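You operate a simulated robot arm through the tools that you are given. There is no shell and no other tool. Be economical: measure what you need, move in short steps, check, and stop when the job is done.

You run a simulated robot arm. Do the job below in one go: nothing can be reset, and whatever is moved stays where it is left.

JOB
Open the white-cap bottle for tasting: shaken till mixed, clamped in the holder.
Fine: shake first, clamp before opening; cap on the tray; leave the other bottle.

It is judged by the outcome, as a careful person would: the job done as asked, and still so three seconds after it is handed in. It fails if anything else is knocked over, pushed out of place, dropped, spilled or broken. A push-on lid holds only when it is set on centred and level and pressed home; a screw cap is set on level and turned clockwise until tight.

ROBOT AND FRAMES
A 6-joint arm with a two-finger parallel gripper, fixed in place. Base frame: the origin is at the foot of the arm, x ahead of it, y to its left, z up; the work surface is at about z = 709. Lengths are in mm, angles in rad, forces in N, time in s.
With the tool pointing down near the work surface it reaches from about 240 to 660 mm from the base axis. Its first joint turns from -1.152 to 1.152 rad. Payload 2.9 kg.
The tool frame sits at the grasp point between the pads (the TCP): z along the fingers, y along the line on which they close. The tips reach 30 mm beyond it. Largest opening 110 mm; finger width 20, thickness 10; the body of the gripper, 48 by 112 mm, starts 55 mm behind the TCP.
Orientation is told as [roll, pitch, yaw] about the base's x, y, z axes, in that order, counted from this pose: with the fingers straight down and closing along the base's y, the tool's x points along the base's -x, its y along +y and its z along -z.

CONTROLS
- The arm moves only by the tool move_arm. Its argument "increments" is a list of rows, each a list of 2 entries, a list of its own where there are three numbers: the shift along the base's x, y, z in m, then the turn, a rotation vector about the base's x, y, z in rad. In form: [[[x, y, z], [rx, ry, rz]], ...]. A call has 1 to 20 rows; each row is the pose to reach, as a shift and turn from the pose commanded when the call began. "claw" is the finger opening in m, from 0 to 0.11, set as the call begins (left out, the last holds). Each row takes 0.2 s and may step no farther than 50 mm and 0.15 rad from the row before; otherwise, or with a gripper value out of range, the whole call is refused. Where a pose cannot be reached the arm comes as near as it can. A force on the tool above 40 N (or 10 N above the force at the start of the call, whichever is more), or a blocked arm, ends the call early, and 0.2 s more pass. Each finger travels about 108 mm/s and halts on what it meets, pressing with about 33 N; the grip force reading is that of the motor and also rises with nothing between the fingers. The clock runs only during rows and for 0.2 s after the last one: add rows that repeat a pose to give the fingers time. The reply holds the time, the measured pose of the TCP, the force on the tool along the base axes, the opening and the grip force, in the units named above and with some noise.
- Cameras (640 x 400 px; columns grow to the right, rows downward): "scene" is fixed at [70.5, 426, 1379.2]; the picture's right is [-0.75, -0.66, 0.00], its down [-0.42, 0.48, -0.77] and it looks along [0.51, -0.58, -0.64] (base axes); focal length 322 px, centre (320, 200). "wrist" rides on the gripper at [72, 17, -103] in the tool frame; the picture's right is [-0.23, 0.97, 0.00], its down [-0.76, -0.18, -0.62] and it looks along [-0.61, -0.14, 0.78] (tool axes); focal length 222 px, centre (320, 200). There is no depth. A picture from a camera that has moved, and an enlarged one, comes with that camera's place and axes in the base frame and with its lens. The place of the scene camera against the robot may be out by one fixed shift of up to 18 mm in any direction.
- camera(camera): a new picture of that camera. The clock stands still meanwhile.
- close_up(camera, box): a new picture of the part [left, top, right, bottom] of that camera's present view, enlarged. The clock stands still meanwhile.
- job_done(): hands the job in; it is judged then, once.

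Go step by step. Nothing tells you positions but the pictures and the camera data: compare them with the known pose of the tool, close in by small moves and look again before you grip or let go. The budget is 120 turns and 68 pictures, counting those below and the enlarged ones. Unless the task says otherwise, let go and move clear before handing in, and close with one line.

The tools are called as a command line: name --argument value ..., lists and objects as JSON in quotes. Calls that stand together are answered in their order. move_arm: Moves the arm, as the interface text tells. Its arguments: {"type":"object","properties":{"increments":{"type":"array","items":{"type":"array"}},"claw":{"type":"number"}},"required":["increments"]} The other tools are called the same way: camera (camera) takes a picture; close_up (camera, box) takes an enlarged picture of a part of a camera's view; job_done () hands the job in.

At the start:

```text
time: 0.0
tool_pos: [525.7, 22.5, 1101.4]
orientation: [0.0, 0.0, -0.002]
contact_force: [0.9, -0.6, 0.3]
gripper_width: 109.9
gripper_force: 0.0
```

scene: 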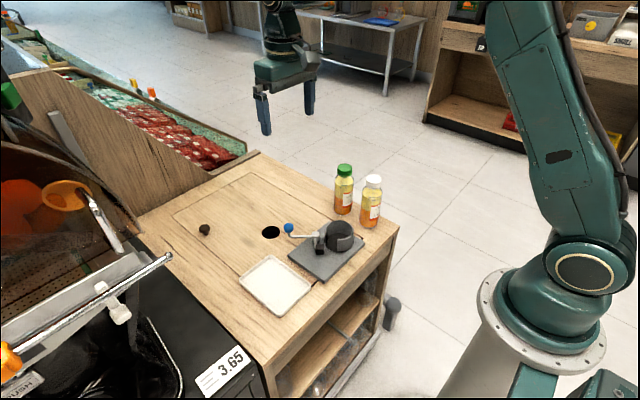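
wrist: 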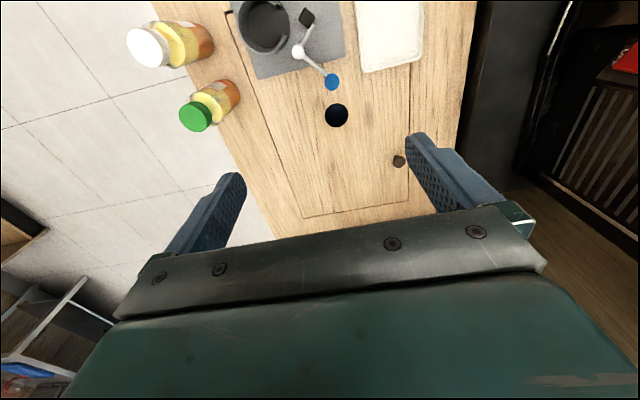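

I see two bottles (green and white cap) at the far right, a clamp holder with a blue-knob lever, and a white tray. I'll look closer to measure them.

close_up --camera "scene" --box '[220, 150, 420, 330]'

close_up --camera "wrist" --box '[110, 0, 470, 225]'

```text
2.22 times, centred on (320, 240) of scene
camera zoom: at [70.5, 426.0, 1379.2], right [-0.75, -0.66, 0.0], down [-0.42, 0.48, -0.77], along [0.51, -0.58, -0.64], focal length 717 px, centre (320, 111)
```

zoom: 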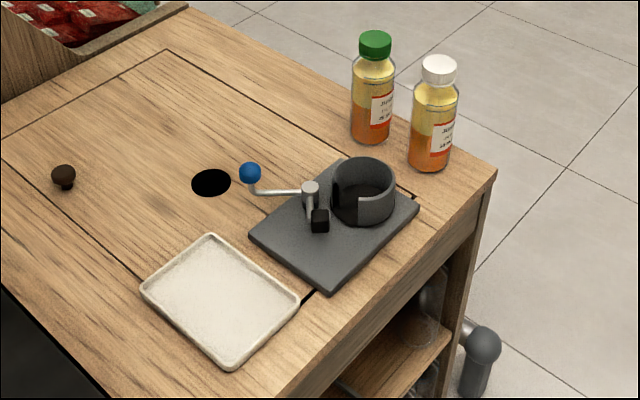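

```text
1.78 times, centred on (290, 112) of wrist
camera zoom: at [453.0, 39.7, 1207.3], right [0.23, 0.97, 0.0], down [0.76, -0.18, 0.62], along [0.61, -0.14, -0.78], focal length 395 px, centre (373, 356)
```

zoom: 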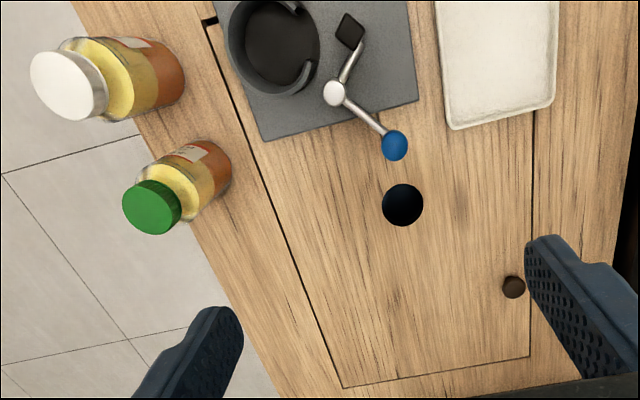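

The juice has separated (orange below). The white-cap bottle is near (428,-177), the holder cup near (436,-48), and the tray and lever are to the +y side. I'll move lower for better measurements.

move_arm --increments '[[[-0.024, -0.025, -0.02], [0, 0, 0]], [[-0.048, -0.05, -0.04], [0, 0, 0]], [[-0.072, -0.075, -0.06], [0, 0, 0]], [[-0.096, -0.1, -0.08], [0, 0, 0]], [[-0.096, -0.13, -0.1], [0, 0, 0]], [[-0.096, -0.13, -0.1], [0, 0, 0]]]' --claw 0.11

camera --camera "wrist"

```text
time: 1.4
tool_pos: [428.9, -108.0, 1002.7]
orientation: [-0.001, 0.0, 0.0]
contact_force: [0.4, 0.2, -0.5]
gripper_width: 110.1
gripper_force: 0.1
```

```text
63 pictures are left
camera wrist: at [358.0, -90.5, 1107.7], right [0.23, 0.97, 0.0], down [0.76, -0.18, 0.62], along [0.61, -0.14, -0.78], focal length 222 px, centre (320, 200)
```

wrist: 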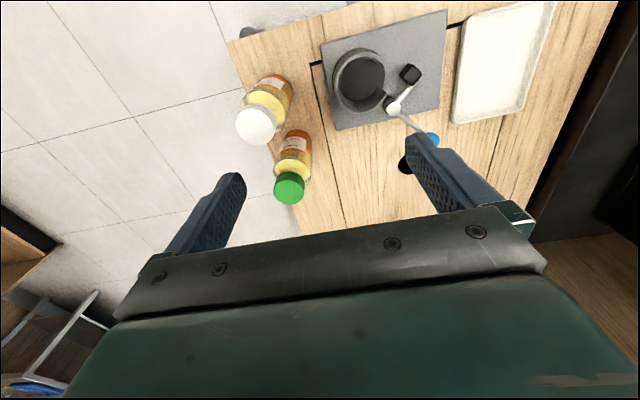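

close_up --camera "wrist" --box '[220, 0, 460, 210]'

```text
1.90 times, centred on (340, 105) of wrist
camera zoom: at [358.0, -90.5, 1107.7], right [0.23, 0.97, 0.0], down [0.76, -0.18, 0.62], along [0.61, -0.14, -0.78], focal length 423 px, centre (282, 381)
```

zoom: 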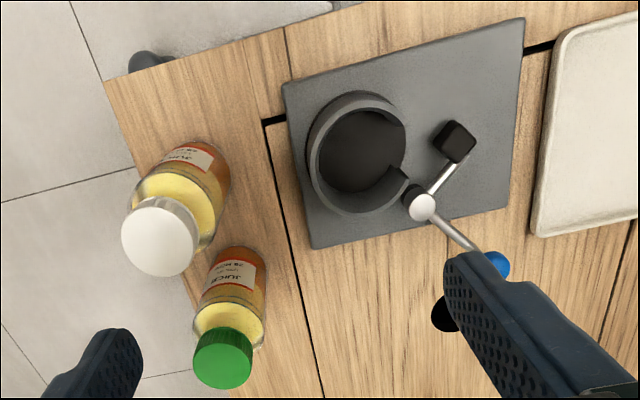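

White bottle axis is about (428,-179), cap top z≈867; green is about (517,-166). I'll position over the white bottle with fingertips above the cap and check.

move_arm --increments '[[[0, -0.035, 0], [0, 0, 0]], [[0, -0.071, 0], [0, 0, 0]], [[0, -0.071, -0.04], [0, 0, 0]], [[0, -0.071, -0.08], [0, 0, 0]], [[0, -0.071, -0.08], [0, 0, 0]]]'

camera --camera "wrist"

close_up --camera "scene" --box '[270, 50, 470, 250]'

```text
time: 2.6
tool_pos: [432.7, -177.3, 921.8]
orientation: [0.0, 0.0, 0.0]
contact_force: [0.4, 0.6, 0.3]
gripper_width: 109.9
gripper_force: 0.1
```

```text
61 pictures are left
camera wrist: at [359.3, -159.9, 1027.1], right [0.23, 0.97, 0.0], down [0.76, -0.18, 0.62], along [0.61, -0.14, -0.78], focal length 222 px, centre (320, 200)
```

wrist: 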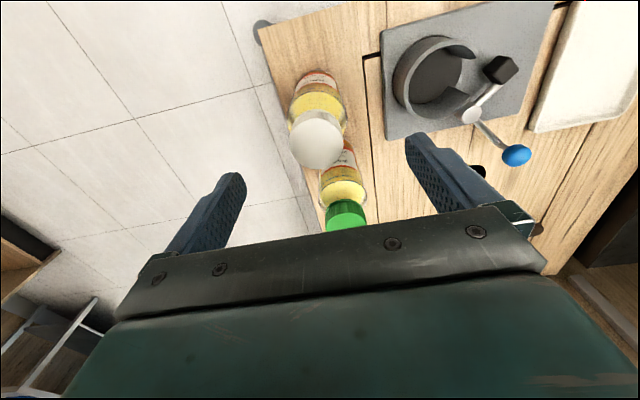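

```text
2.00 times, centred on (370, 150) of scene
camera zoom: at [70.6, 426.0, 1379.2], right [-0.75, -0.66, 0.0], down [-0.42, 0.48, -0.77], along [0.51, -0.58, -0.64], focal length 645 px, centre (220, 300)
```

zoom: 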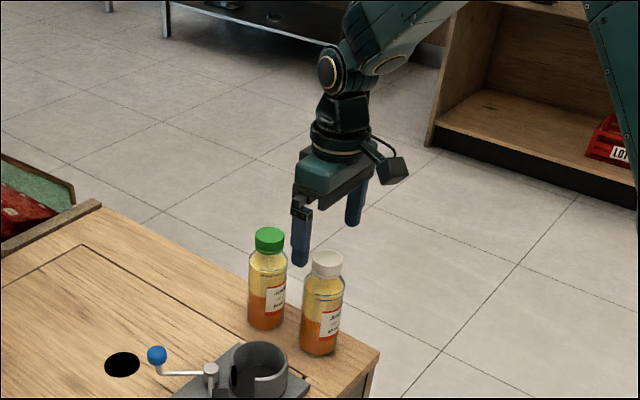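

The gripper is centred within 2–3 mm of the cap. Descending to straddle the body (TCP z≈820), then closing.

move_arm --increments '[[[-0.002, -0.001, -0.03], [0, 0, 0]], [[-0.002, -0.001, -0.06], [0, 0, 0]], [[-0.002, -0.001, -0.085], [0, 0, 0]], [[-0.002, -0.001, -0.102], [0, 0, 0]], [[-0.002, -0.001, -0.102], [0, 0, 0]]]'

camera --camera "wrist"

close_up --camera "scene" --box '[310, 130, 420, 240]'

```text
time: 3.8
tool_pos: [428.4, -179.4, 820.0]
orientation: [0.001, 0.0, -0.001]
contact_force: [0.4, 0.5, 0.5]
gripper_width: 110.0
gripper_force: 0.1
```

```text
59 pictures are left
camera wrist: at [355.9, -162.3, 925.9], right [0.23, 0.97, 0.0], down [0.76, -0.18, 0.62], along [0.61, -0.14, -0.78], focal length 222 px, centre (320, 200)
```

wrist: 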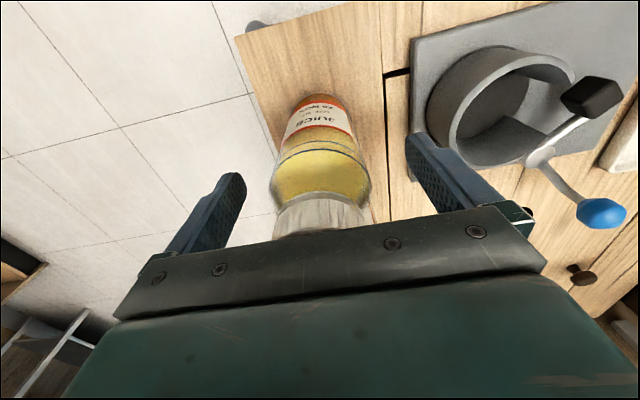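

```text
3.64 times, centred on (365, 185) of scene
camera zoom: at [70.6, 426.0, 1379.2], right [-0.75, -0.66, 0.0], down [-0.42, 0.48, -0.77], along [0.51, -0.58, -0.64], focal length 1173 px, centre (156, 254)
```

zoom: 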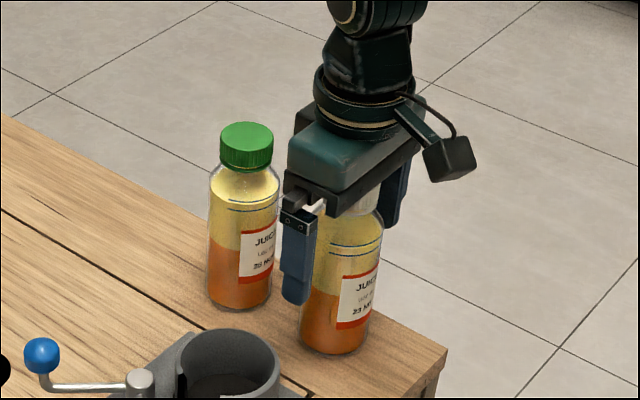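

Fingers straddle the body well below the shoulder. Closing.

move_arm --increments '[[[0, 0, 0], [0, 0, 0]], [[0, 0, 0], [0, 0, 0]], [[0, 0, 0], [0, 0, 0]], [[0, 0, 0], [0, 0, 0]]]' --claw 0.02

```text
time: 4.8
tool_pos: [426.8, -178.8, 820.7]
orientation: [-0.001, 0.002, 0.0]
contact_force: [-0.1, 1.1, 0.0]
gripper_width: 55.3
gripper_force: 32.8
```

Gripped at 55 mm. Lifting gently to see that it holds.

move_arm --increments '[[[0, 0, 0.02], [0, 0, 0]], [[0, 0, 0.05], [0, 0, 0]], [[0, 0, 0.09], [0, 0, 0]], [[0, 0, 0.13], [0, 0, 0]], [[0, 0, 0.17], [0, 0, 0]], [[0, 0.03, 0.19], [0, 0, 0]], [[0, 0.05, 0.19], [0, 0, 0]]]'

close_up --camera "scene" --box '[270, 30, 470, 230]'

```text
time: 6.4
tool_pos: [426.9, -130.0, 1009.8]
orientation: [0.0, 0.004, 0.0]
contact_force: [0.2, 0.6, -3.0]
gripper_width: 55.1
gripper_force: 33.3
```

```text
2.00 times, centred on (370, 130) of scene
camera zoom: at [70.6, 426.0, 1379.1], right [-0.75, -0.66, 0.0], down [-0.42, 0.48, -0.77], along [0.51, -0.58, -0.64], focal length 645 px, centre (220, 340)
```

zoom: 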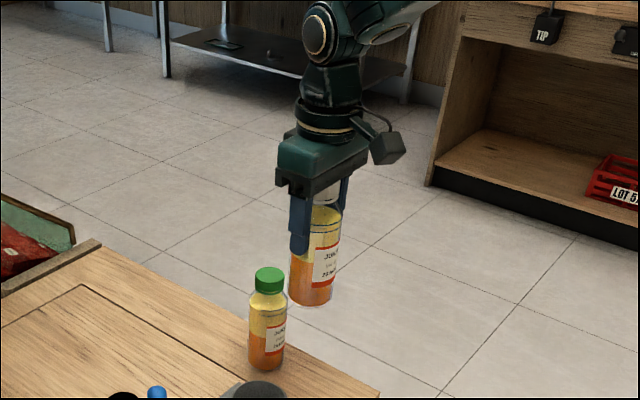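

Held firmly. Shaking up and down, well clear of everything.

move_arm --increments '[[[0, 0, 0.045], [0, 0, 0]], [[0, 0, 0], [0, 0, 0]], [[0, 0, 0.045], [0, 0, 0]], [[0, 0, 0], [0, 0, 0]], [[0, 0, 0.045], [0, 0, 0]], [[0, 0, 0], [0, 0, 0]], [[0, 0, 0.045], [0, 0, 0]], [[0, 0, 0], [0, 0, 0]], [[0, 0, 0.045], [0, 0, 0]], [[0, 0, 0], [0, 0, 0]], [[0, 0, 0.045], [0, 0, 0]], [[0, 0, 0], [0, 0, 0]], [[0, 0, 0.045], [0, 0, 0]], [[0, 0, 0], [0, 0, 0]], [[0, 0, 0.045], [0, 0, 0]], [[0, 0, 0], [0, 0, 0]], [[0, 0, 0.045], [0, 0, 0]], [[0, 0, 0], [0, 0, 0]], [[0, 0, 0], [0, 0, 0]]]'

close_up --camera "scene" --box '[310, 70, 410, 230]'

```text
time: 10.4
tool_pos: [426.5, -128.9, 1008.1]
orientation: [0.0, 0.001, -0.001]
contact_force: [0.4, 0.1, -3.1]
gripper_width: 55.3
gripper_force: 33.1
```

```text
2.50 times, centred on (360, 150) of scene
camera zoom: at [70.6, 426.0, 1379.2], right [-0.75, -0.66, 0.0], down [-0.42, 0.48, -0.77], along [0.51, -0.58, -0.64], focal length 806 px, centre (220, 325)
```

zoom: 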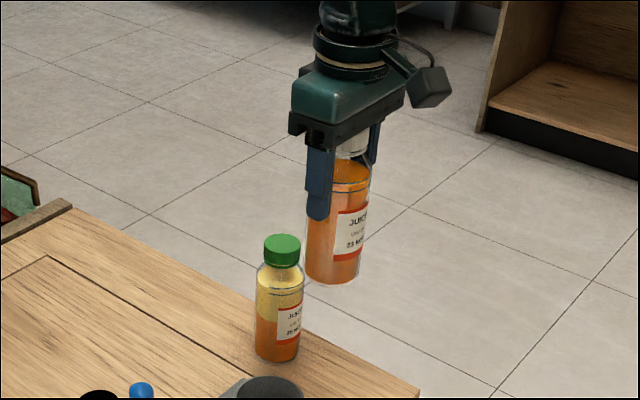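

The liquid is uniform orange now. A few extra shakes for margin, then over the holder cup at (435,-49), staying above it.

move_arm --increments '[[[0, 0, 0.045], [0, 0, 0]], [[0, 0, 0], [0, 0, 0]], [[0, 0, 0.045], [0, 0, 0]], [[0, 0, 0], [0, 0, 0]], [[0, 0, 0.045], [0, 0, 0]], [[0, 0, 0], [0, 0, 0]], [[0, 0, 0.045], [0, 0, 0]], [[0, 0, 0], [0, 0, 0]], [[0, 0, 0], [0, 0, 0]], [[0.003, 0.03, 0], [0, 0, 0]], [[0.007, 0.06, 0], [0, 0, 0]], [[0.008, 0.08, 0], [0, 0, 0]], [[0.008, 0.08, -0.04], [0, 0, 0]], [[0.008, 0.08, -0.08], [0, 0, 0]], [[0.008, 0.08, -0.1], [0, 0, 0]], [[0.008, 0.08, -0.1], [0, 0, 0]]]'

camera --camera "wrist"

close_up --camera "scene" --box '[270, 120, 410, 280]'

```text
time: 13.8
tool_pos: [436.4, -49.6, 909.2]
orientation: [0.0, 0.0, -0.001]
contact_force: [-0.6, 0.0, -2.0]
gripper_width: 55.1
gripper_force: 33.1
```

```text
55 pictures are left
camera wrist: at [364.3, -32.4, 1014.6], right [0.23, 0.97, 0.0], down [0.76, -0.18, 0.62], along [0.61, -0.14, -0.78], focal length 222 px, centre (320, 200)
```

wrist: 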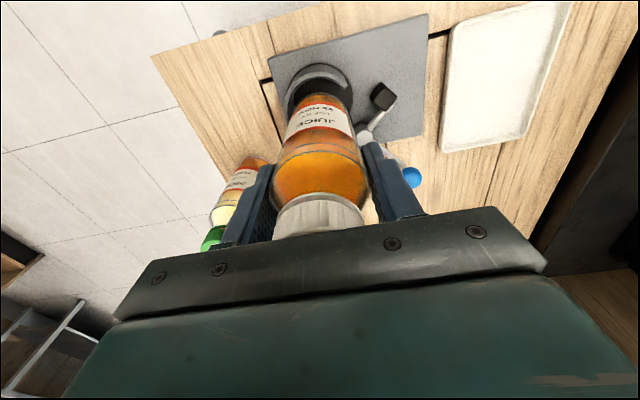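

```text
2.50 times, centred on (340, 200) of scene
camera zoom: at [70.6, 426.0, 1379.2], right [-0.75, -0.66, 0.0], down [-0.42, 0.48, -0.77], along [0.51, -0.58, -0.64], focal length 806 px, centre (270, 200)
```

zoom: 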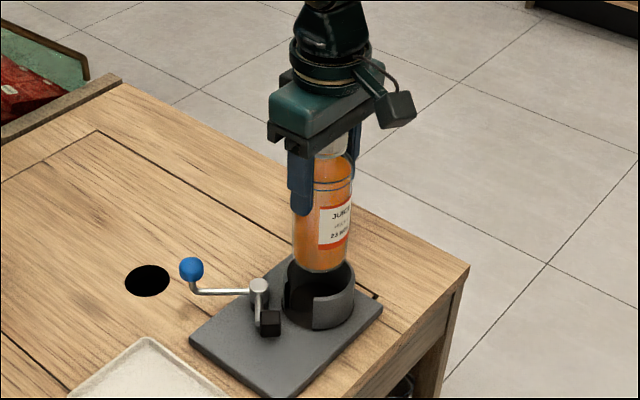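

Bottle and cup look aligned laterally. Lowering to just above the rim to check again.

move_arm --increments '[[[-0.001, 0, -0.02], [0, 0, 0]], [[-0.001, 0, -0.038], [0, 0, 0]], [[-0.001, 0, -0.038], [0, 0, 0]]]'

close_up --camera "wrist" --box '[240, 50, 400, 150]'

close_up --camera "scene" --box '[290, 190, 390, 270]'

```text
time: 14.6
tool_pos: [434.7, -49.3, 871.9]
orientation: [0.002, 0.001, 0.0]
contact_force: [-0.2, -0.3, -2.6]
gripper_width: 54.9
gripper_force: 33.7
```

```text
4.00 times, centred on (320, 100) of wrist
camera zoom: at [362.8, -33.0, 977.1], right [0.23, 0.97, 0.0], down [0.76, -0.18, 0.62], along [0.61, -0.14, -0.78], focal length 888 px, centre (320, 600)
```

zoom: 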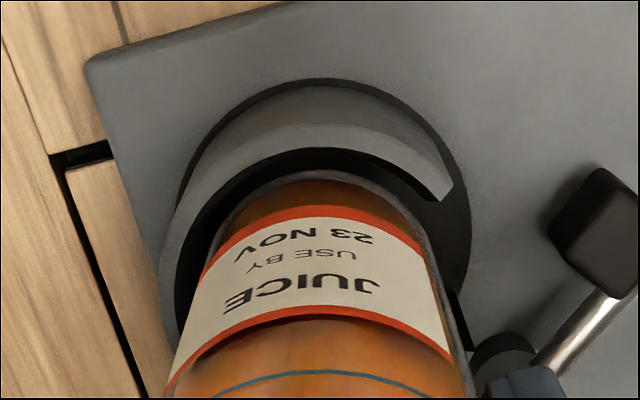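

```text
5.00 times, centred on (340, 230) of scene
camera zoom: at [70.6, 426.0, 1379.2], right [-0.75, -0.66, 0.0], down [-0.42, 0.48, -0.77], along [0.51, -0.58, -0.64], focal length 1612 px, centre (220, 50)
```

zoom: 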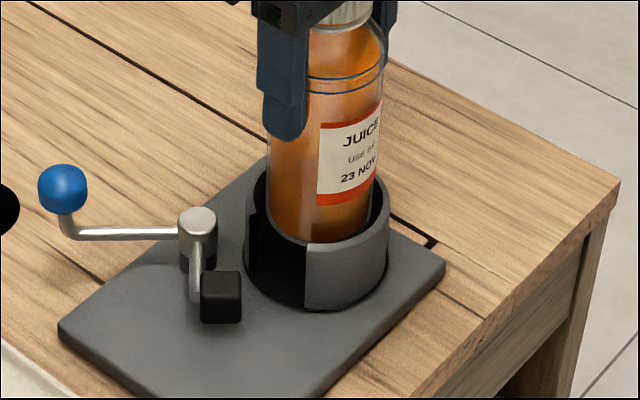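

Aligned on both views. Lowering into the cup slowly, watching the force.

move_arm --increments '[[[0, 0, -0.01], [0, 0, 0]], [[0, 0, -0.02], [0, 0, 0]], [[0, 0, -0.03], [0, 0, 0]], [[0, 0, -0.036], [0, 0, 0]], [[0, 0, -0.036], [0, 0, 0]]]'

close_up --camera "scene" --box '[290, 190, 390, 270]'

```text
time: 15.8
tool_pos: [435.7, -50.0, 836.9]
orientation: [0.0, -0.006, 0.002]
contact_force: [2.3, 2.4, 21.9]
gripper_width: 55.2
gripper_force: 33.2
```

```text
5.00 times, centred on (340, 230) of scene
camera zoom: at [70.3, 426.1, 1379.1], right [-0.75, -0.66, 0.0], down [-0.42, 0.48, -0.77], along [0.51, -0.58, -0.64], focal length 1612 px, centre (220, 50)
```

zoom: 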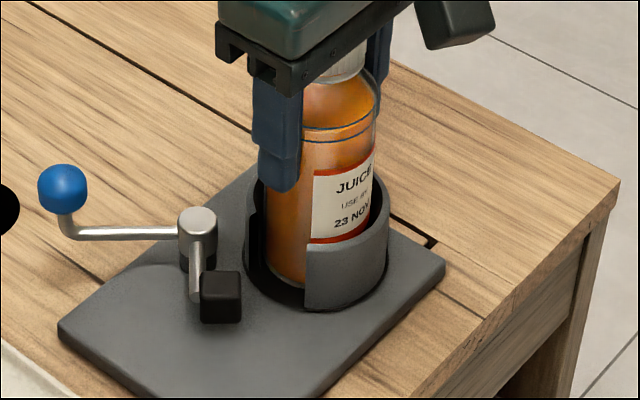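

Contact felt (22 N) with the bottle inside the cup, bottom visible at the floor through the slot. Relaxing 1 mm, then releasing and rising.

move_arm --increments '[[[0, 0, 0.002], [0, 0, 0]], [[0, 0, 0.002], [0, 0, 0]]]'

move_arm --increments '[[[0, 0, 0], [0, 0, 0]], [[0, 0, 0], [0, 0, 0]], [[0, 0, 0], [0, 0, 0]], [[0, 0, 0.03], [0, 0, 0]], [[0, 0, 0.07], [0, 0, 0]], [[0, 0, 0.11], [0, 0, 0]]]' --claw 0.085

close_up --camera "scene" --box '[270, 150, 400, 280]'

camera --camera "wrist"

```text
time: 16.4
tool_pos: [434.8, -49.6, 837.4]
orientation: [0.001, 0.002, 0.001]
contact_force: [2.8, 0.8, 5.7]
gripper_width: 55.1
gripper_force: 33.0
```

```text
time: 17.8
tool_pos: [431.1, -49.5, 947.3]
orientation: [0.0, 0.002, 0.001]
contact_force: [0.3, -0.4, 0.0]
gripper_width: 84.9
gripper_force: 0.1
```

```text
3.08 times, centred on (335, 215) of scene
camera zoom: at [70.5, 426.0, 1379.2], right [-0.75, -0.66, 0.0], down [-0.42, 0.48, -0.77], along [0.51, -0.58, -0.64], focal length 992 px, centre (274, 154)
```

zoom: 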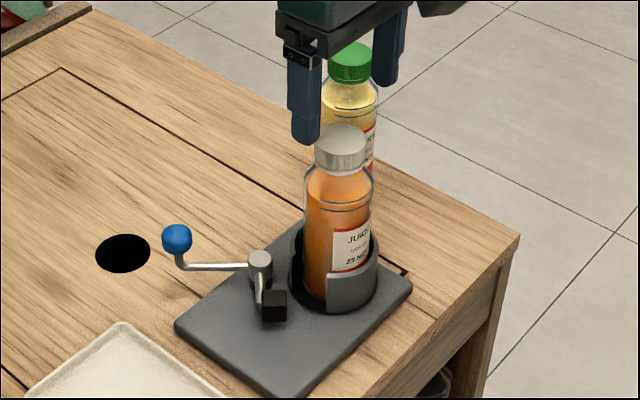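

```text
49 pictures are left
camera wrist: at [360.0, -32.8, 1053.5], right [0.23, 0.97, 0.0], down [0.76, -0.18, 0.62], along [0.61, -0.14, -0.78], focal length 222 px, centre (320, 200)
```

wrist: 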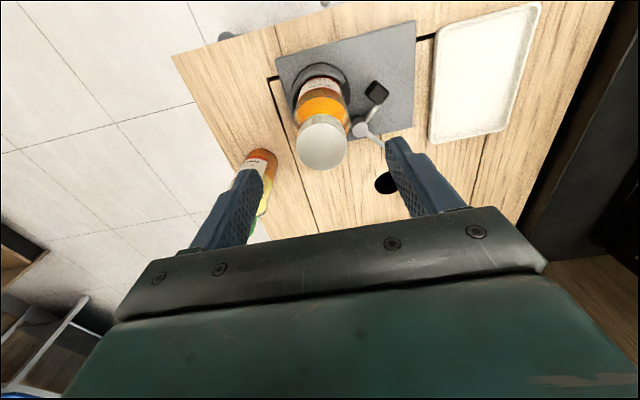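

The bottle stands upright in the cup. Next: close the fingers and move to the outside of the blue knob (537,44,780), yawed so a flat side pushes it round toward the cup.

move_arm --increments '[[[0.026, 0.013, 0], [0, 0, -0.1]], [[0.052, 0.026, 0], [0, 0, -0.2]], [[0.078, 0.039, 0], [0, 0, -0.3]], [[0.104, 0.052, 0], [0, 0, -0.4]], [[0.132, 0.0655, 0], [0, 0, -0.52]], [[0.132, 0.0655, -0.04], [0, 0, -0.52]], [[0.132, 0.0655, -0.08], [0, 0, -0.52]], [[0.132, 0.0655, -0.08], [0, 0, -0.52]]]' --claw 0

camera --camera "wrist"

close_up --camera "scene" --box '[240, 120, 400, 280]'

```text
time: 19.6
tool_pos: [564.1, 15.0, 867.5]
orientation: [0.0, 0.0, -0.52]
contact_force: [-0.6, 0.3, -0.4]
gripper_width: 0.0
gripper_force: 32.8
```

```text
48 pictures are left
camera wrist: at [511.1, 67.0, 972.2], right [0.68, 0.73, 0.0], down [0.57, -0.53, 0.62], along [0.46, -0.42, -0.78], focal length 222 px, centre (320, 200)
```

wrist: 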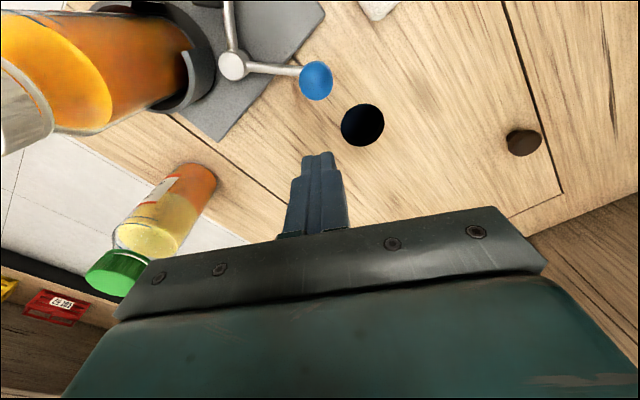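

```text
2.50 times, centred on (320, 200) of scene
camera zoom: at [70.6, 426.0, 1379.2], right [-0.75, -0.66, 0.0], down [-0.42, 0.48, -0.77], along [0.51, -0.58, -0.64], focal length 806 px, centre (320, 200)
```

zoom: 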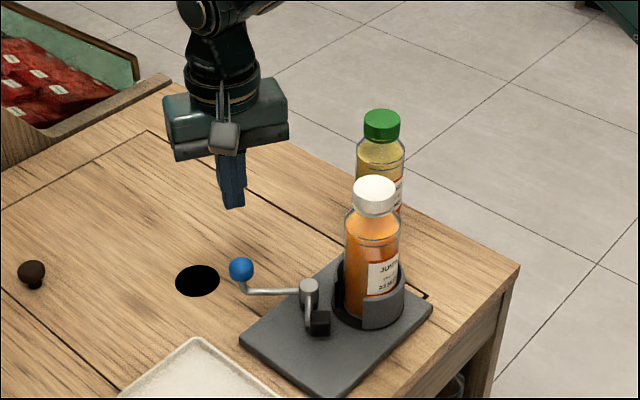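

Ball confirmed at about (536,43). Descending beside it.

move_arm --increments '[[[0, 0, -0.035], [0, 0, 0]], [[0, 0, -0.068], [0, 0, 0]], [[0, 0, -0.068], [0, 0, 0]]]'

camera --camera "wrist"

```text
time: 20.4
tool_pos: [564.5, 16.4, 799.7]
orientation: [0.0, 0.001, -0.521]
contact_force: [1.0, -0.3, 0.2]
gripper_width: 0.0
gripper_force: 32.8
```

```text
46 pictures are left
camera wrist: at [511.2, 67.6, 904.1], right [0.68, 0.73, 0.0], down [0.57, -0.53, 0.62], along [0.46, -0.42, -0.78], focal length 222 px, centre (320, 200)
```

wrist: 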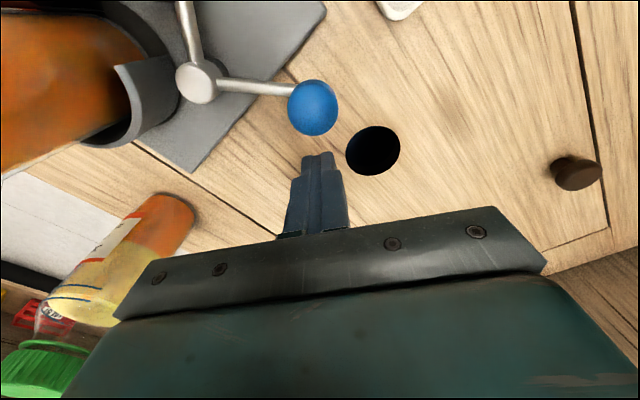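

The fingertip sits right behind the ball. Pushing it around the pivot in short steps (first ~26°).

move_arm --increments '[[[-0.0065, 0.006, 0], [0, 0, 0]], [[-0.013, 0.0125, 0], [0, 0, 0]], [[-0.016, 0.018, 0], [0, 0, 0]], [[-0.019, 0.023, 0], [0, 0, 0]], [[-0.023, 0.0275, 0], [0, 0, 0]], [[-0.0265, 0.032, 0], [0, 0, 0]], [[-0.03, 0.036, 0], [0, 0, 0]], [[-0.034, 0.0395, 0], [0, 0, 0]]]'

close_up --camera "scene" --box '[260, 170, 380, 280]'

```text
time: 22.2
tool_pos: [531.5, 56.4, 799.8]
orientation: [0.001, 0.002, -0.517]
contact_force: [0.4, -1.2, 0.2]
gripper_width: 0.0
gripper_force: 33.1
```

```text
3.64 times, centred on (320, 225) of scene
camera zoom: at [70.5, 426.0, 1379.2], right [-0.75, -0.66, 0.0], down [-0.42, 0.48, -0.77], along [0.51, -0.58, -0.64], focal length 1173 px, centre (320, 109)
```

zoom: 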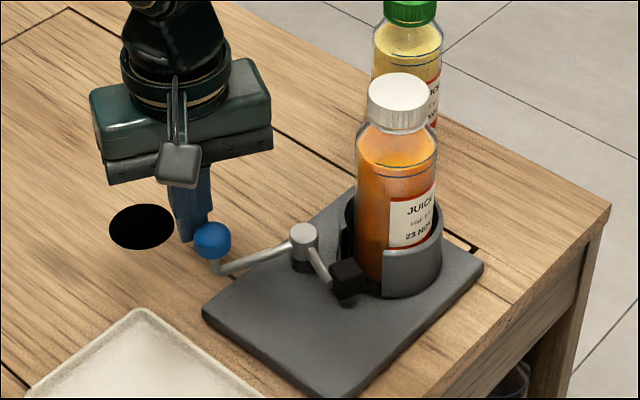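

The pad is swinging into the slot. Continuing in small steps with an eye on force.

move_arm --increments '[[[-0.0048, 0.003, 0], [0, 0, 0]], [[-0.0095, 0.0055, 0], [0, 0, 0]], [[-0.0142, 0.008, 0], [0, 0, 0]], [[-0.019, 0.0103, 0], [0, 0, 0]], [[-0.0215, 0.0113, 0], [0, 0, 0]]]'

close_up --camera "scene" --box '[260, 170, 380, 280]'

```text
time: 23.4
tool_pos: [511.3, 66.7, 801.2]
orientation: [0.002, 0.0, -0.52]
contact_force: [2.6, -1.0, -1.1]
gripper_width: 0.3
gripper_force: 33.2
```

```text
3.64 times, centred on (320, 225) of scene
camera zoom: at [70.6, 426.0, 1379.2], right [-0.75, -0.66, 0.0], down [-0.42, 0.48, -0.77], along [0.51, -0.58, -0.64], focal length 1173 px, centre (320, 109)
```

zoom: 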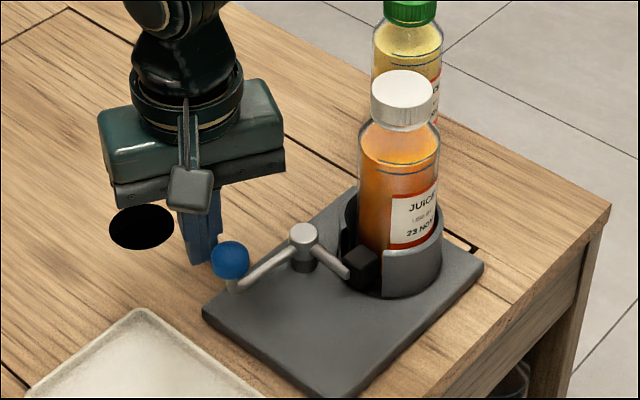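

Pad is nearly at the bottle; force still tiny. Continuing until it firms up.

move_arm --increments '[[[-0.0025, 0.001, 0], [0, 0, 0]], [[-0.005, 0.0018, 0], [0, 0, 0]], [[-0.0075, 0.0026, 0], [0, 0, 0]], [[-0.01, 0.0032, 0], [0, 0, 0]]]'

close_up --camera "scene" --box '[260, 170, 380, 280]'

```text
time: 24.4
tool_pos: [502.0, 70.5, 801.4]
orientation: [0.005, -0.002, -0.518]
contact_force: [17.5, 3.9, 4.6]
gripper_width: 0.1
gripper_force: 32.6
```

```text
3.64 times, centred on (320, 225) of scene
camera zoom: at [70.8, 426.1, 1379.1], right [-0.75, -0.66, 0.0], down [-0.42, 0.48, -0.77], along [0.51, -0.58, -0.64], focal length 1173 px, centre (320, 109)
```

zoom: 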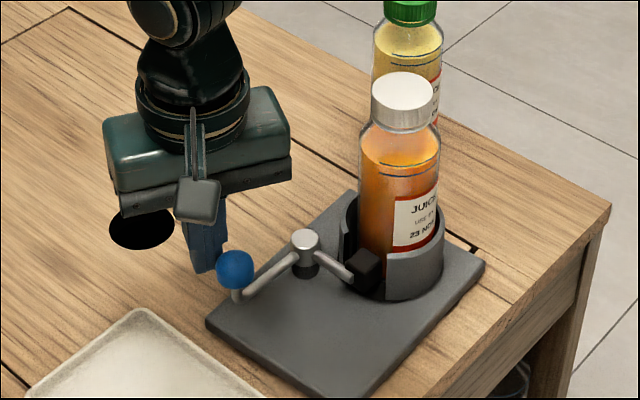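

Force rose to 17 N, so the pad is bearing on the bottle. Checking from the wrist before deciding.

camera --camera "wrist"

close_up --camera "scene" --box '[310, 210, 370, 260]'

```text
42 pictures are left
camera wrist: at [447.7, 121.4, 906.3], right [0.68, 0.73, 0.01], down [0.57, -0.53, 0.63], along [0.46, -0.42, -0.78], focal length 222 px, centre (320, 200)
```

wrist: 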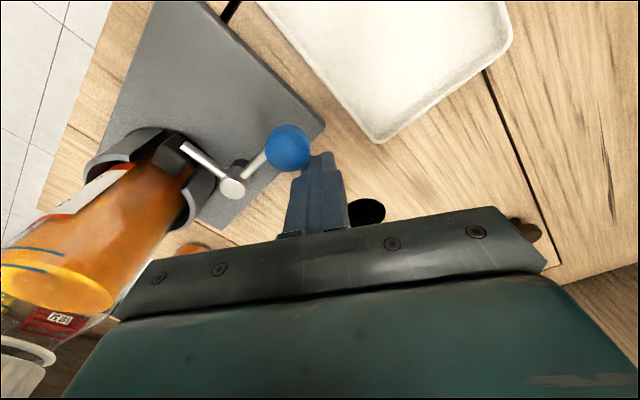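

```text
8.00 times, centred on (340, 235) of scene
camera zoom: at [70.8, 426.1, 1379.1], right [-0.75, -0.66, 0.0], down [-0.42, 0.48, -0.77], along [0.51, -0.58, -0.64], focal length 2580 px, centre (160, -80)
```

zoom: 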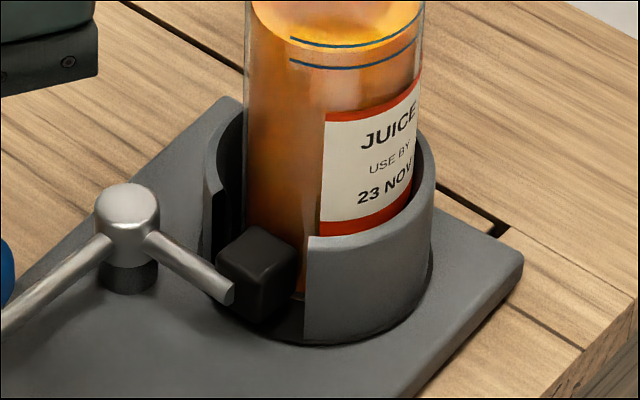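

The pad bears against the bottle, which rests on the opposite wall. One slightly firmer push to seat the clamp, then back off and see whether it holds.

move_arm --increments '[[[-0.0015, 0.0003, 0], [0, 0, 0]], [[-0.003, 0.0006, 0], [0, 0, 0]], [[-0.003, 0.0006, 0], [0, 0, 0]]]'

close_up --camera "scene" --box '[260, 170, 380, 280]'

```text
time: 25.2
tool_pos: [496.3, 69.4, 797.8]
orientation: [0.0, 0.002, -0.52]
contact_force: [9.1, 0.8, 0.1]
gripper_width: 0.0
gripper_force: 32.9
```

```text
3.64 times, centred on (320, 225) of scene
camera zoom: at [70.7, 426.0, 1379.1], right [-0.75, -0.66, 0.0], down [-0.42, 0.48, -0.77], along [0.51, -0.58, -0.64], focal length 1173 px, centre (320, 109)
```

zoom: 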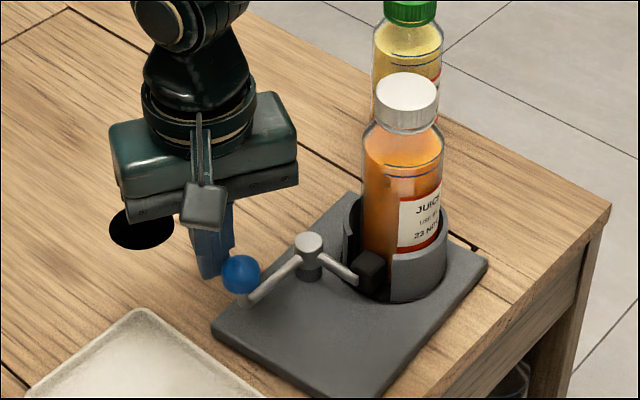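

The lever has stopped turning and the holder itself began to slide a few mm, so the clamp is tight — no more pushing. Backing off and rising.

move_arm --increments '[[[0.01, -0.002, 0], [0, 0, 0]], [[0.025, -0.005, 0], [0, 0, 0]], [[0.025, -0.005, 0.04], [0, 0, 0]], [[0.025, -0.005, 0.085], [0, 0, 0]], [[0.025, -0.005, 0.13], [0, 0, 0]], [[0.025, -0.005, 0.13], [0, 0, 0]]]'

close_up --camera "scene" --box '[260, 170, 380, 280]'

camera --camera "wrist"

```text
time: 26.6
tool_pos: [522.4, 65.5, 929.6]
orientation: [0.0, 0.002, -0.519]
contact_force: [0.5, 0.0, -0.5]
gripper_width: 0.0
gripper_force: 32.9
```

```text
3.64 times, centred on (320, 225) of scene
camera zoom: at [70.5, 426.0, 1379.2], right [-0.75, -0.66, 0.0], down [-0.42, 0.48, -0.77], along [0.51, -0.58, -0.64], focal length 1173 px, centre (320, 109)
```

zoom: 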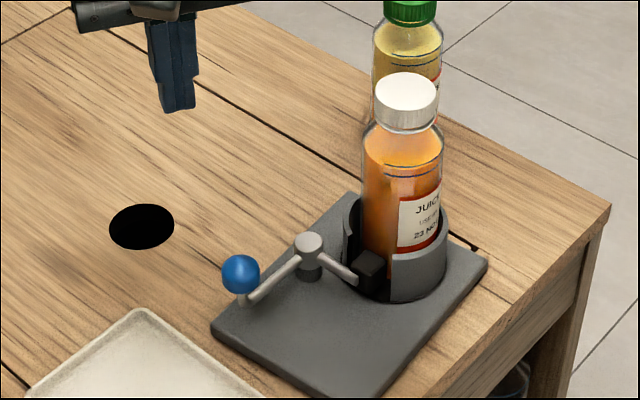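

```text
38 pictures are left
camera wrist: at [469.2, 116.6, 1035.7], right [0.68, 0.73, 0.0], down [0.57, -0.53, 0.62], along [0.46, -0.42, -0.78], focal length 222 px, centre (320, 200)
```

wrist: 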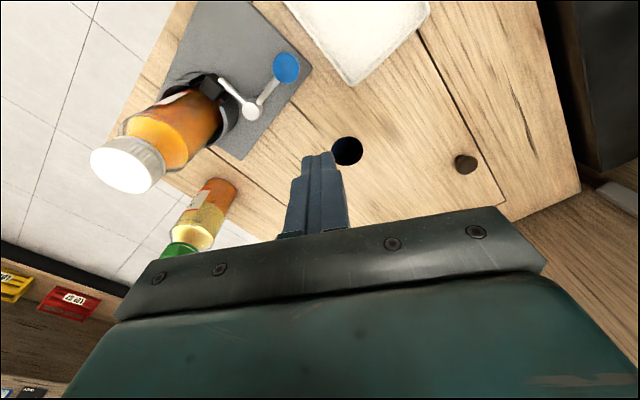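

The clamp holds. Now over the cap (≈430,-50), yawed back to about -1.4 so I have a long counter-clockwise stroke.

move_arm --increments '[[[0, 0, 0.03], [0, 0, -0.12]], [[-0.02, -0.025, 0.03], [0, 0, -0.25]], [[-0.04, -0.05, 0.03], [0, 0, -0.38]], [[-0.06, -0.075, 0.03], [0, 0, -0.51]], [[-0.08, -0.1, 0.03], [0, 0, -0.64]], [[-0.091, -0.1155, 0.03], [0, 0, -0.77]], [[-0.091, -0.1155, 0.03], [0, 0, -0.88]], [[-0.091, -0.1155, 0.03], [0, 0, -0.88]]]' --claw 0.075

camera --camera "wrist"

```text
time: 28.4
tool_pos: [432.0, -51.9, 961.1]
orientation: [0.0, 0.0, -1.4]
contact_force: [0.0, 0.7, 0.0]
gripper_width: 74.7
gripper_force: 0.0
```

```text
37 pictures are left
camera wrist: at [436.7, 23.4, 1065.6], right [1.0, -0.06, 0.0], down [-0.05, -0.78, 0.62], along [-0.04, -0.62, -0.78], focal length 222 px, centre (320, 200)
```

wrist: 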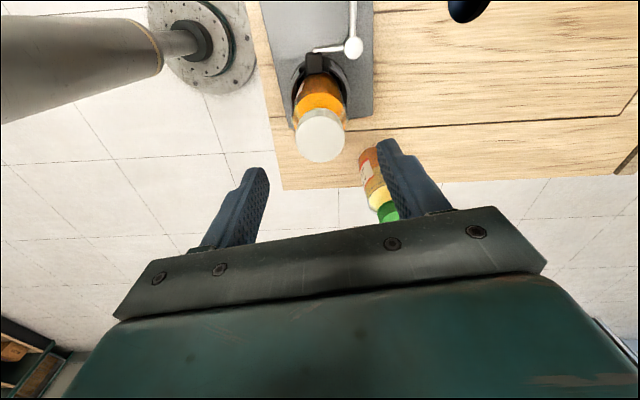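

Cap centre is ≈(432,-53). Descending so the fingertips cover just the cap height, then gripping.

move_arm --increments '[[[0, -0.002, -0.03], [0, 0, 0]], [[0, -0.002, -0.05], [0, 0, 0]], [[0, -0.002, -0.066], [0, 0, 0]], [[0, -0.002, -0.066], [0, 0, 0]]]'

close_up --camera "scene" --box '[290, 140, 390, 240]'

close_up --camera "wrist" --box '[200, 40, 440, 260]'

```text
time: 29.4
tool_pos: [430.7, -54.1, 894.7]
orientation: [-0.002, 0.001, -1.399]
contact_force: [1.0, 0.4, 0.2]
gripper_width: 75.0
gripper_force: 0.0
```

```text
4.00 times, centred on (340, 190) of scene
camera zoom: at [70.6, 426.0, 1379.2], right [-0.75, -0.66, 0.0], down [-0.42, 0.48, -0.77], along [0.51, -0.58, -0.64], focal length 1290 px, centre (240, 240)
```

zoom: 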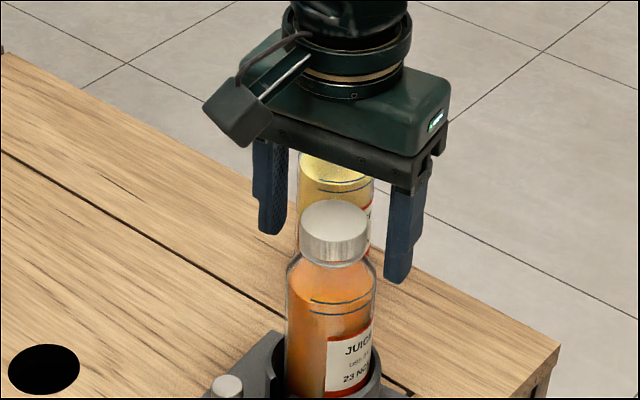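

```text
1.82 times, centred on (320, 150) of wrist
camera zoom: at [436.4, 21.0, 998.9], right [1.0, -0.06, 0.0], down [-0.04, -0.78, 0.62], along [-0.04, -0.62, -0.78], focal length 404 px, centre (320, 291)
```

zoom: 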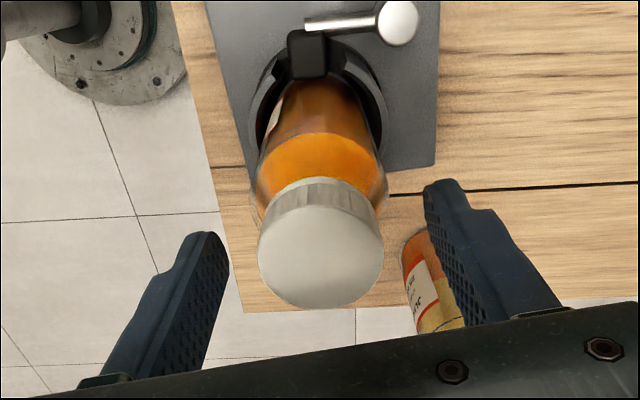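

Fingers straddle the cap well. Closing on it (shift +1 mm y).

move_arm --increments '[[[0, 0.001, 0], [0, 0, 0]], [[0, 0.001, 0], [0, 0, 0]], [[0, 0.001, 0], [0, 0, 0]], [[0, 0.001, 0], [0, 0, 0]]]' --claw 0.02

```text
time: 30.4
tool_pos: [431.2, -51.6, 893.7]
orientation: [-0.001, -0.001, -1.401]
contact_force: [0.7, -3.5, -0.5]
gripper_width: 38.7
gripper_force: 33.4
```

Gripped at 38.7 mm. Turning counter-clockwise a first 0.6 rad and checking the holder stays still.

move_arm --increments '[[[0, 0, 0], [0, 0, 0.12]], [[0, 0, 0], [0, 0, 0.24]], [[0, 0, 0.0002], [0, 0, 0.36]], [[0, 0, 0.0003], [0, 0, 0.48]], [[0, 0, 0.0004], [0, 0, 0.6]], [[0, 0, 0.0004], [0, 0, 0.6]]]'

close_up --camera "scene" --box '[260, 150, 400, 280]'

```text
time: 31.8
tool_pos: [429.2, -51.8, 894.8]
orientation: [0.0, 0.0, -0.798]
contact_force: [1.2, -3.8, -0.1]
gripper_width: 38.6
gripper_force: 32.6
```

```text
3.08 times, centred on (330, 215) of scene
camera zoom: at [70.6, 425.9, 1379.2], right [-0.75, -0.66, 0.0], down [-0.42, 0.48, -0.77], along [0.51, -0.58, -0.64], focal length 992 px, centre (289, 154)
```

zoom: 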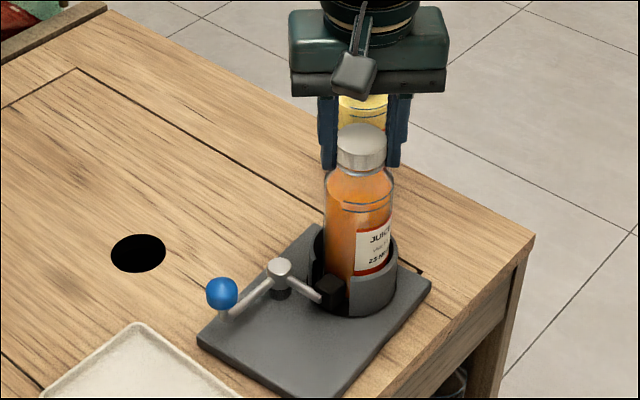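

Holder and label stay put while the cap turns. Continuing the stroke.

move_arm --increments '[[[0, 0, 0.0001], [0, 0, 0.14]], [[0, 0, 0.0001], [0, 0, 0.28]], [[0, 0, 0.0002], [0, 0, 0.42]], [[0, 0, 0.0003], [0, 0, 0.56]], [[0, 0, 0.0003], [0, 0, 0.7]], [[0, 0, 0.0004], [0, 0, 0.84]], [[0, 0, 0.0005], [0, 0, 0.98]], [[0, 0, 0.0005], [0, 0, 1.12]], [[0, 0, 0.0006], [0, 0, 1.26]], [[0, 0, 0.0007], [0, 0, 1.4]], [[0, 0, 0.0007], [0, 0, 1.54]], [[0, 0, 0.0008], [0, 0, 1.68]], [[0, 0, 0.0009], [0, 0, 1.82]], [[0, 0, 0.0009], [0, 0, 1.96]], [[0, 0, 0.001], [0, 0, 2.1]], [[0, 0, 0.001], [0, 0, 2.24]], [[0, 0, 0.001], [0, 0, 2.24]]]'

close_up --camera "scene" --box '[260, 150, 400, 280]'

```text
time: 35.4
tool_pos: [430.8, -51.8, 895.0]
orientation: [-0.001, -0.001, 1.442]
contact_force: [-1.6, -4.2, -0.5]
gripper_width: 38.4
gripper_force: 32.6
```

```text
3.08 times, centred on (330, 215) of scene
camera zoom: at [70.5, 425.9, 1379.2], right [-0.75, -0.66, 0.0], down [-0.42, 0.48, -0.77], along [0.51, -0.58, -0.64], focal length 992 px, centre (289, 154)
```

zoom: 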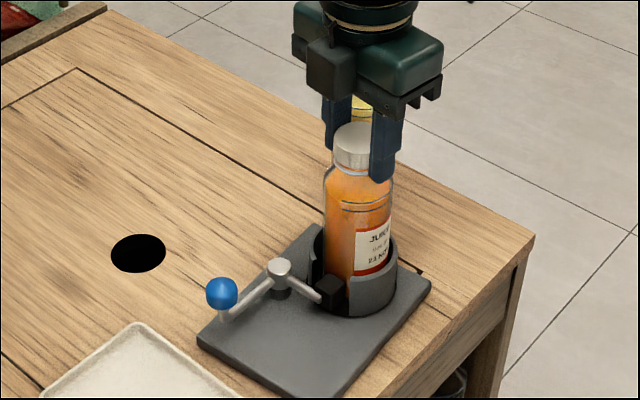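

2.8 rad turned so far with nothing else moving. Trying to extend the stroke further.

move_arm --increments '[[[0, 0, 0.0001], [0, 0, 0.14]], [[0, 0, 0.0001], [0, 0, 0.28]], [[0, 0, 0.0002], [0, 0, 0.42]], [[0, 0, 0.0003], [0, 0, 0.56]], [[0, 0, 0.0003], [0, 0, 0.7]], [[0, 0, 0.0004], [0, 0, 0.84]], [[0, 0, 0.0005], [0, 0, 0.98]], [[0, 0, 0.0005], [0, 0, 1.12]], [[0, 0, 0.0006], [0, 0, 1.26]], [[0, 0, 0.0006], [0, 0, 1.26]]]'

```text
time: 37.6
tool_pos: [431.8, -50.7, 895.5]
orientation: [0.0, 0.0, 2.702]
contact_force: [-3.0, -0.2, 3.4]
gripper_width: 38.8
gripper_force: 33.1
```

Still reachable and the cap now seems to be rising slightly. Continuing.

move_arm --increments '[[[0, 0, 0.0003], [0, 0, 0.14]], [[0, 0, 0.0005], [0, 0, 0.28]], [[0, 0, 0.0007], [0, 0, 0.42]], [[0, 0, 0.0009], [0, 0, 0.56]], [[0, 0, 0.001], [0, 0, 0.7]], [[0, 0, 0.0011], [0, 0, 0.84]], [[0, 0, 0.0012], [0, 0, 0.98]], [[0, 0, 0.0013], [0, 0, 1.12]], [[0, 0, 0.0014], [0, 0, 1.26]], [[0, 0, 0.0014], [0, 0, 1.26]]]'

close_up --camera "scene" --box '[280, 150, 400, 270]'

```text
time: 38.3
tool_pos: [435.4, -1.4, 901.2]
orientation: [0.016, 0.011, 3.01]
contact_force: [-4.0, -7.0, 12.0]
gripper_width: 42.9
gripper_force: 22.7
out of reach, approached as far as the arm can: row 2, 3
stopped in row 3: the force on the tool passed its limit (the readings are from after the stop); the commanded pose is now the measured one
```

```text
3.33 times, centred on (340, 210) of scene
camera zoom: at [70.3, 425.8, 1379.2], right [-0.75, -0.66, 0.0], down [-0.42, 0.48, -0.77], along [0.51, -0.58, -0.64], focal length 1075 px, centre (253, 167)
```

zoom: 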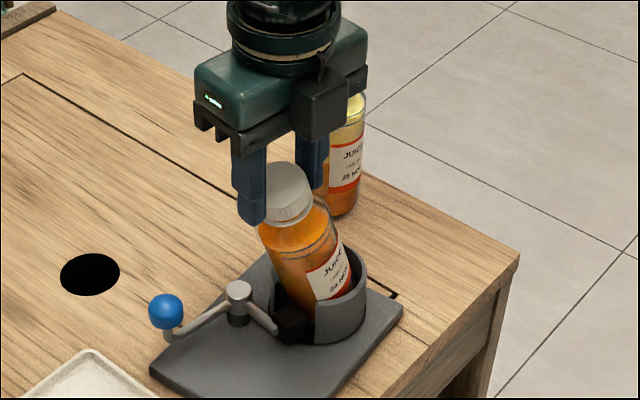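

The wrist hit its limit and the arm dragged sideways, tilting the bottle in the cup (cap still on, nothing spilled). Carefully reversing the same path to stand it upright.

move_arm --increments '[[[-0.001, -0.008, 0.0], [0, 0, -0.04]], [[-0.001, -0.016, 0.0], [0, 0, -0.08]], [[-0.002, -0.024, 0.0], [0, 0, -0.12]], [[-0.003, -0.032, 0], [0, 0, -0.16]], [[-0.003, -0.04, 0], [-0.008, -0.005, -0.2]], [[-0.004, -0.047, 0], [-0.016, -0.011, -0.24]], [[-0.004, -0.05, 0], [-0.016, -0.011, -0.26]], [[-0.004, -0.05, 0], [-0.016, -0.011, -0.26]]]'

close_up --camera "scene" --box '[280, 150, 400, 270]'

```text
time: 40.1
tool_pos: [430.4, -48.6, 899.8]
orientation: [0.027, 0.021, 2.752]
contact_force: [-3.2, 4.1, -5.3]
gripper_width: 38.2
gripper_force: 33.5
```

```text
3.33 times, centred on (340, 210) of scene
camera zoom: at [70.6, 426.1, 1379.1], right [-0.75, -0.66, 0.0], down [-0.42, 0.48, -0.77], along [0.51, -0.58, -0.64], focal length 1075 px, centre (253, 167)
```

zoom: 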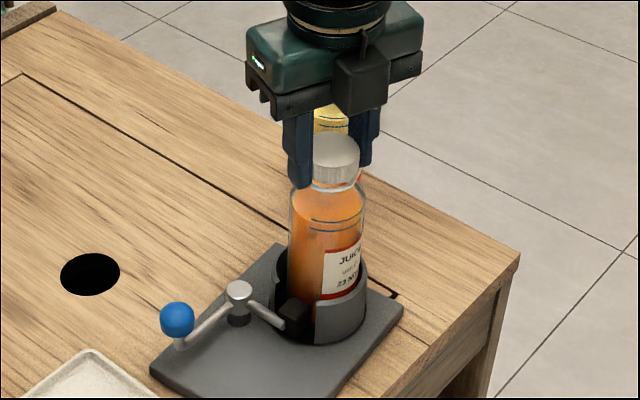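

Upright again and the lever is back at its clamped angle. I'll correct the small tool tilt and ease down until the bottle is seated.

move_arm --increments '[[[0, -0.001, 0], [0.017, 0.005, 0]], [[0, -0.002, -0.001], [0.033, 0.009, 0]], [[0, -0.002, -0.002], [0.033, 0.009, 0]], [[0, -0.002, -0.003], [0.033, 0.009, 0]]]'

camera --camera "wrist"

close_up --camera "scene" --box '[300, 170, 380, 260]'

```text
time: 41.1
tool_pos: [431.5, -51.4, 899.8]
orientation: [-0.002, 0.008, 2.75]
contact_force: [1.5, -3.8, 4.8]
gripper_width: 38.1
gripper_force: 33.1
```

```text
30 pictures are left
camera wrist: at [491.9, -94.0, 1004.5], right [-0.58, -0.81, 0.0], down [-0.64, 0.46, 0.62], along [-0.5, 0.36, -0.79], focal length 222 px, centre (320, 200)
```

wrist: 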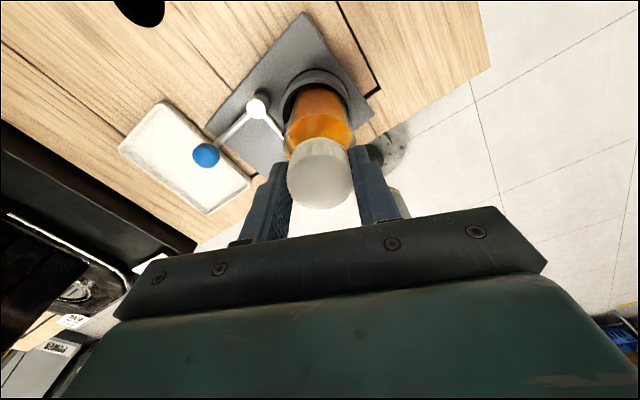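

```text
4.44 times, centred on (340, 215) of scene
camera zoom: at [70.5, 426.0, 1379.2], right [-0.75, -0.66, 0.0], down [-0.42, 0.48, -0.77], along [0.51, -0.58, -0.64], focal length 1433 px, centre (231, 133)
```

zoom: 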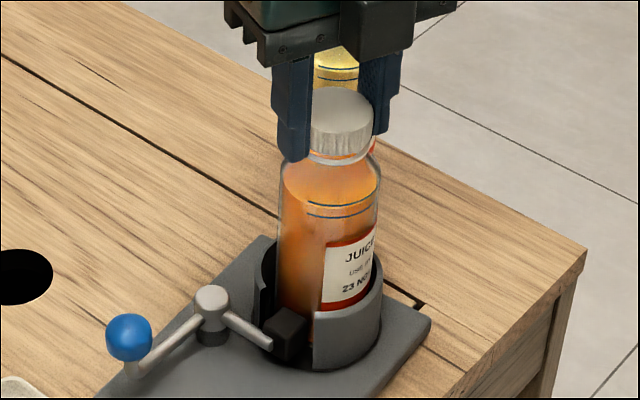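

Seated and upright. Releasing the cap to re-grip; checking the bottle stays clamped.

move_arm --increments '[[[0, 0, 0], [0, 0, 0]], [[0, 0, 0], [0, 0, 0]], [[0, 0, 0.0], [0, 0, 0]], [[0, 0, 0.02], [0, 0, 0]], [[0, 0, 0.04], [0, 0, 0]], [[0, 0, 0.04], [0, 0, 0]]]' --claw 0.075

close_up --camera "scene" --box '[260, 160, 380, 270]'

```text
time: 42.5
tool_pos: [430.6, -53.2, 937.0]
orientation: [-0.002, 0.002, 2.752]
contact_force: [0.0, -0.2, 0.7]
gripper_width: 75.0
gripper_force: 0.1
```

```text
3.64 times, centred on (320, 215) of scene
camera zoom: at [70.5, 426.0, 1379.2], right [-0.75, -0.66, 0.0], down [-0.42, 0.48, -0.77], along [0.51, -0.58, -0.64], focal length 1173 px, centre (320, 146)
```

zoom: 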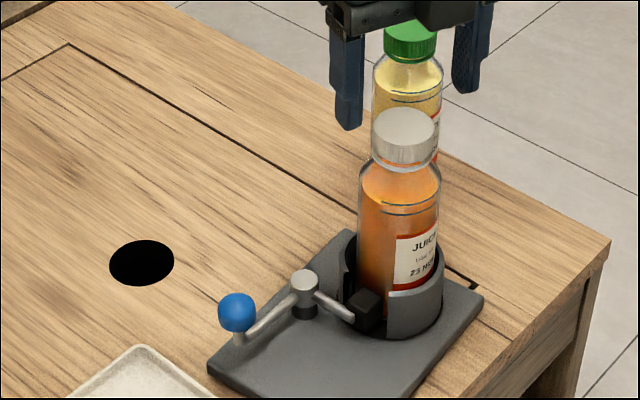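

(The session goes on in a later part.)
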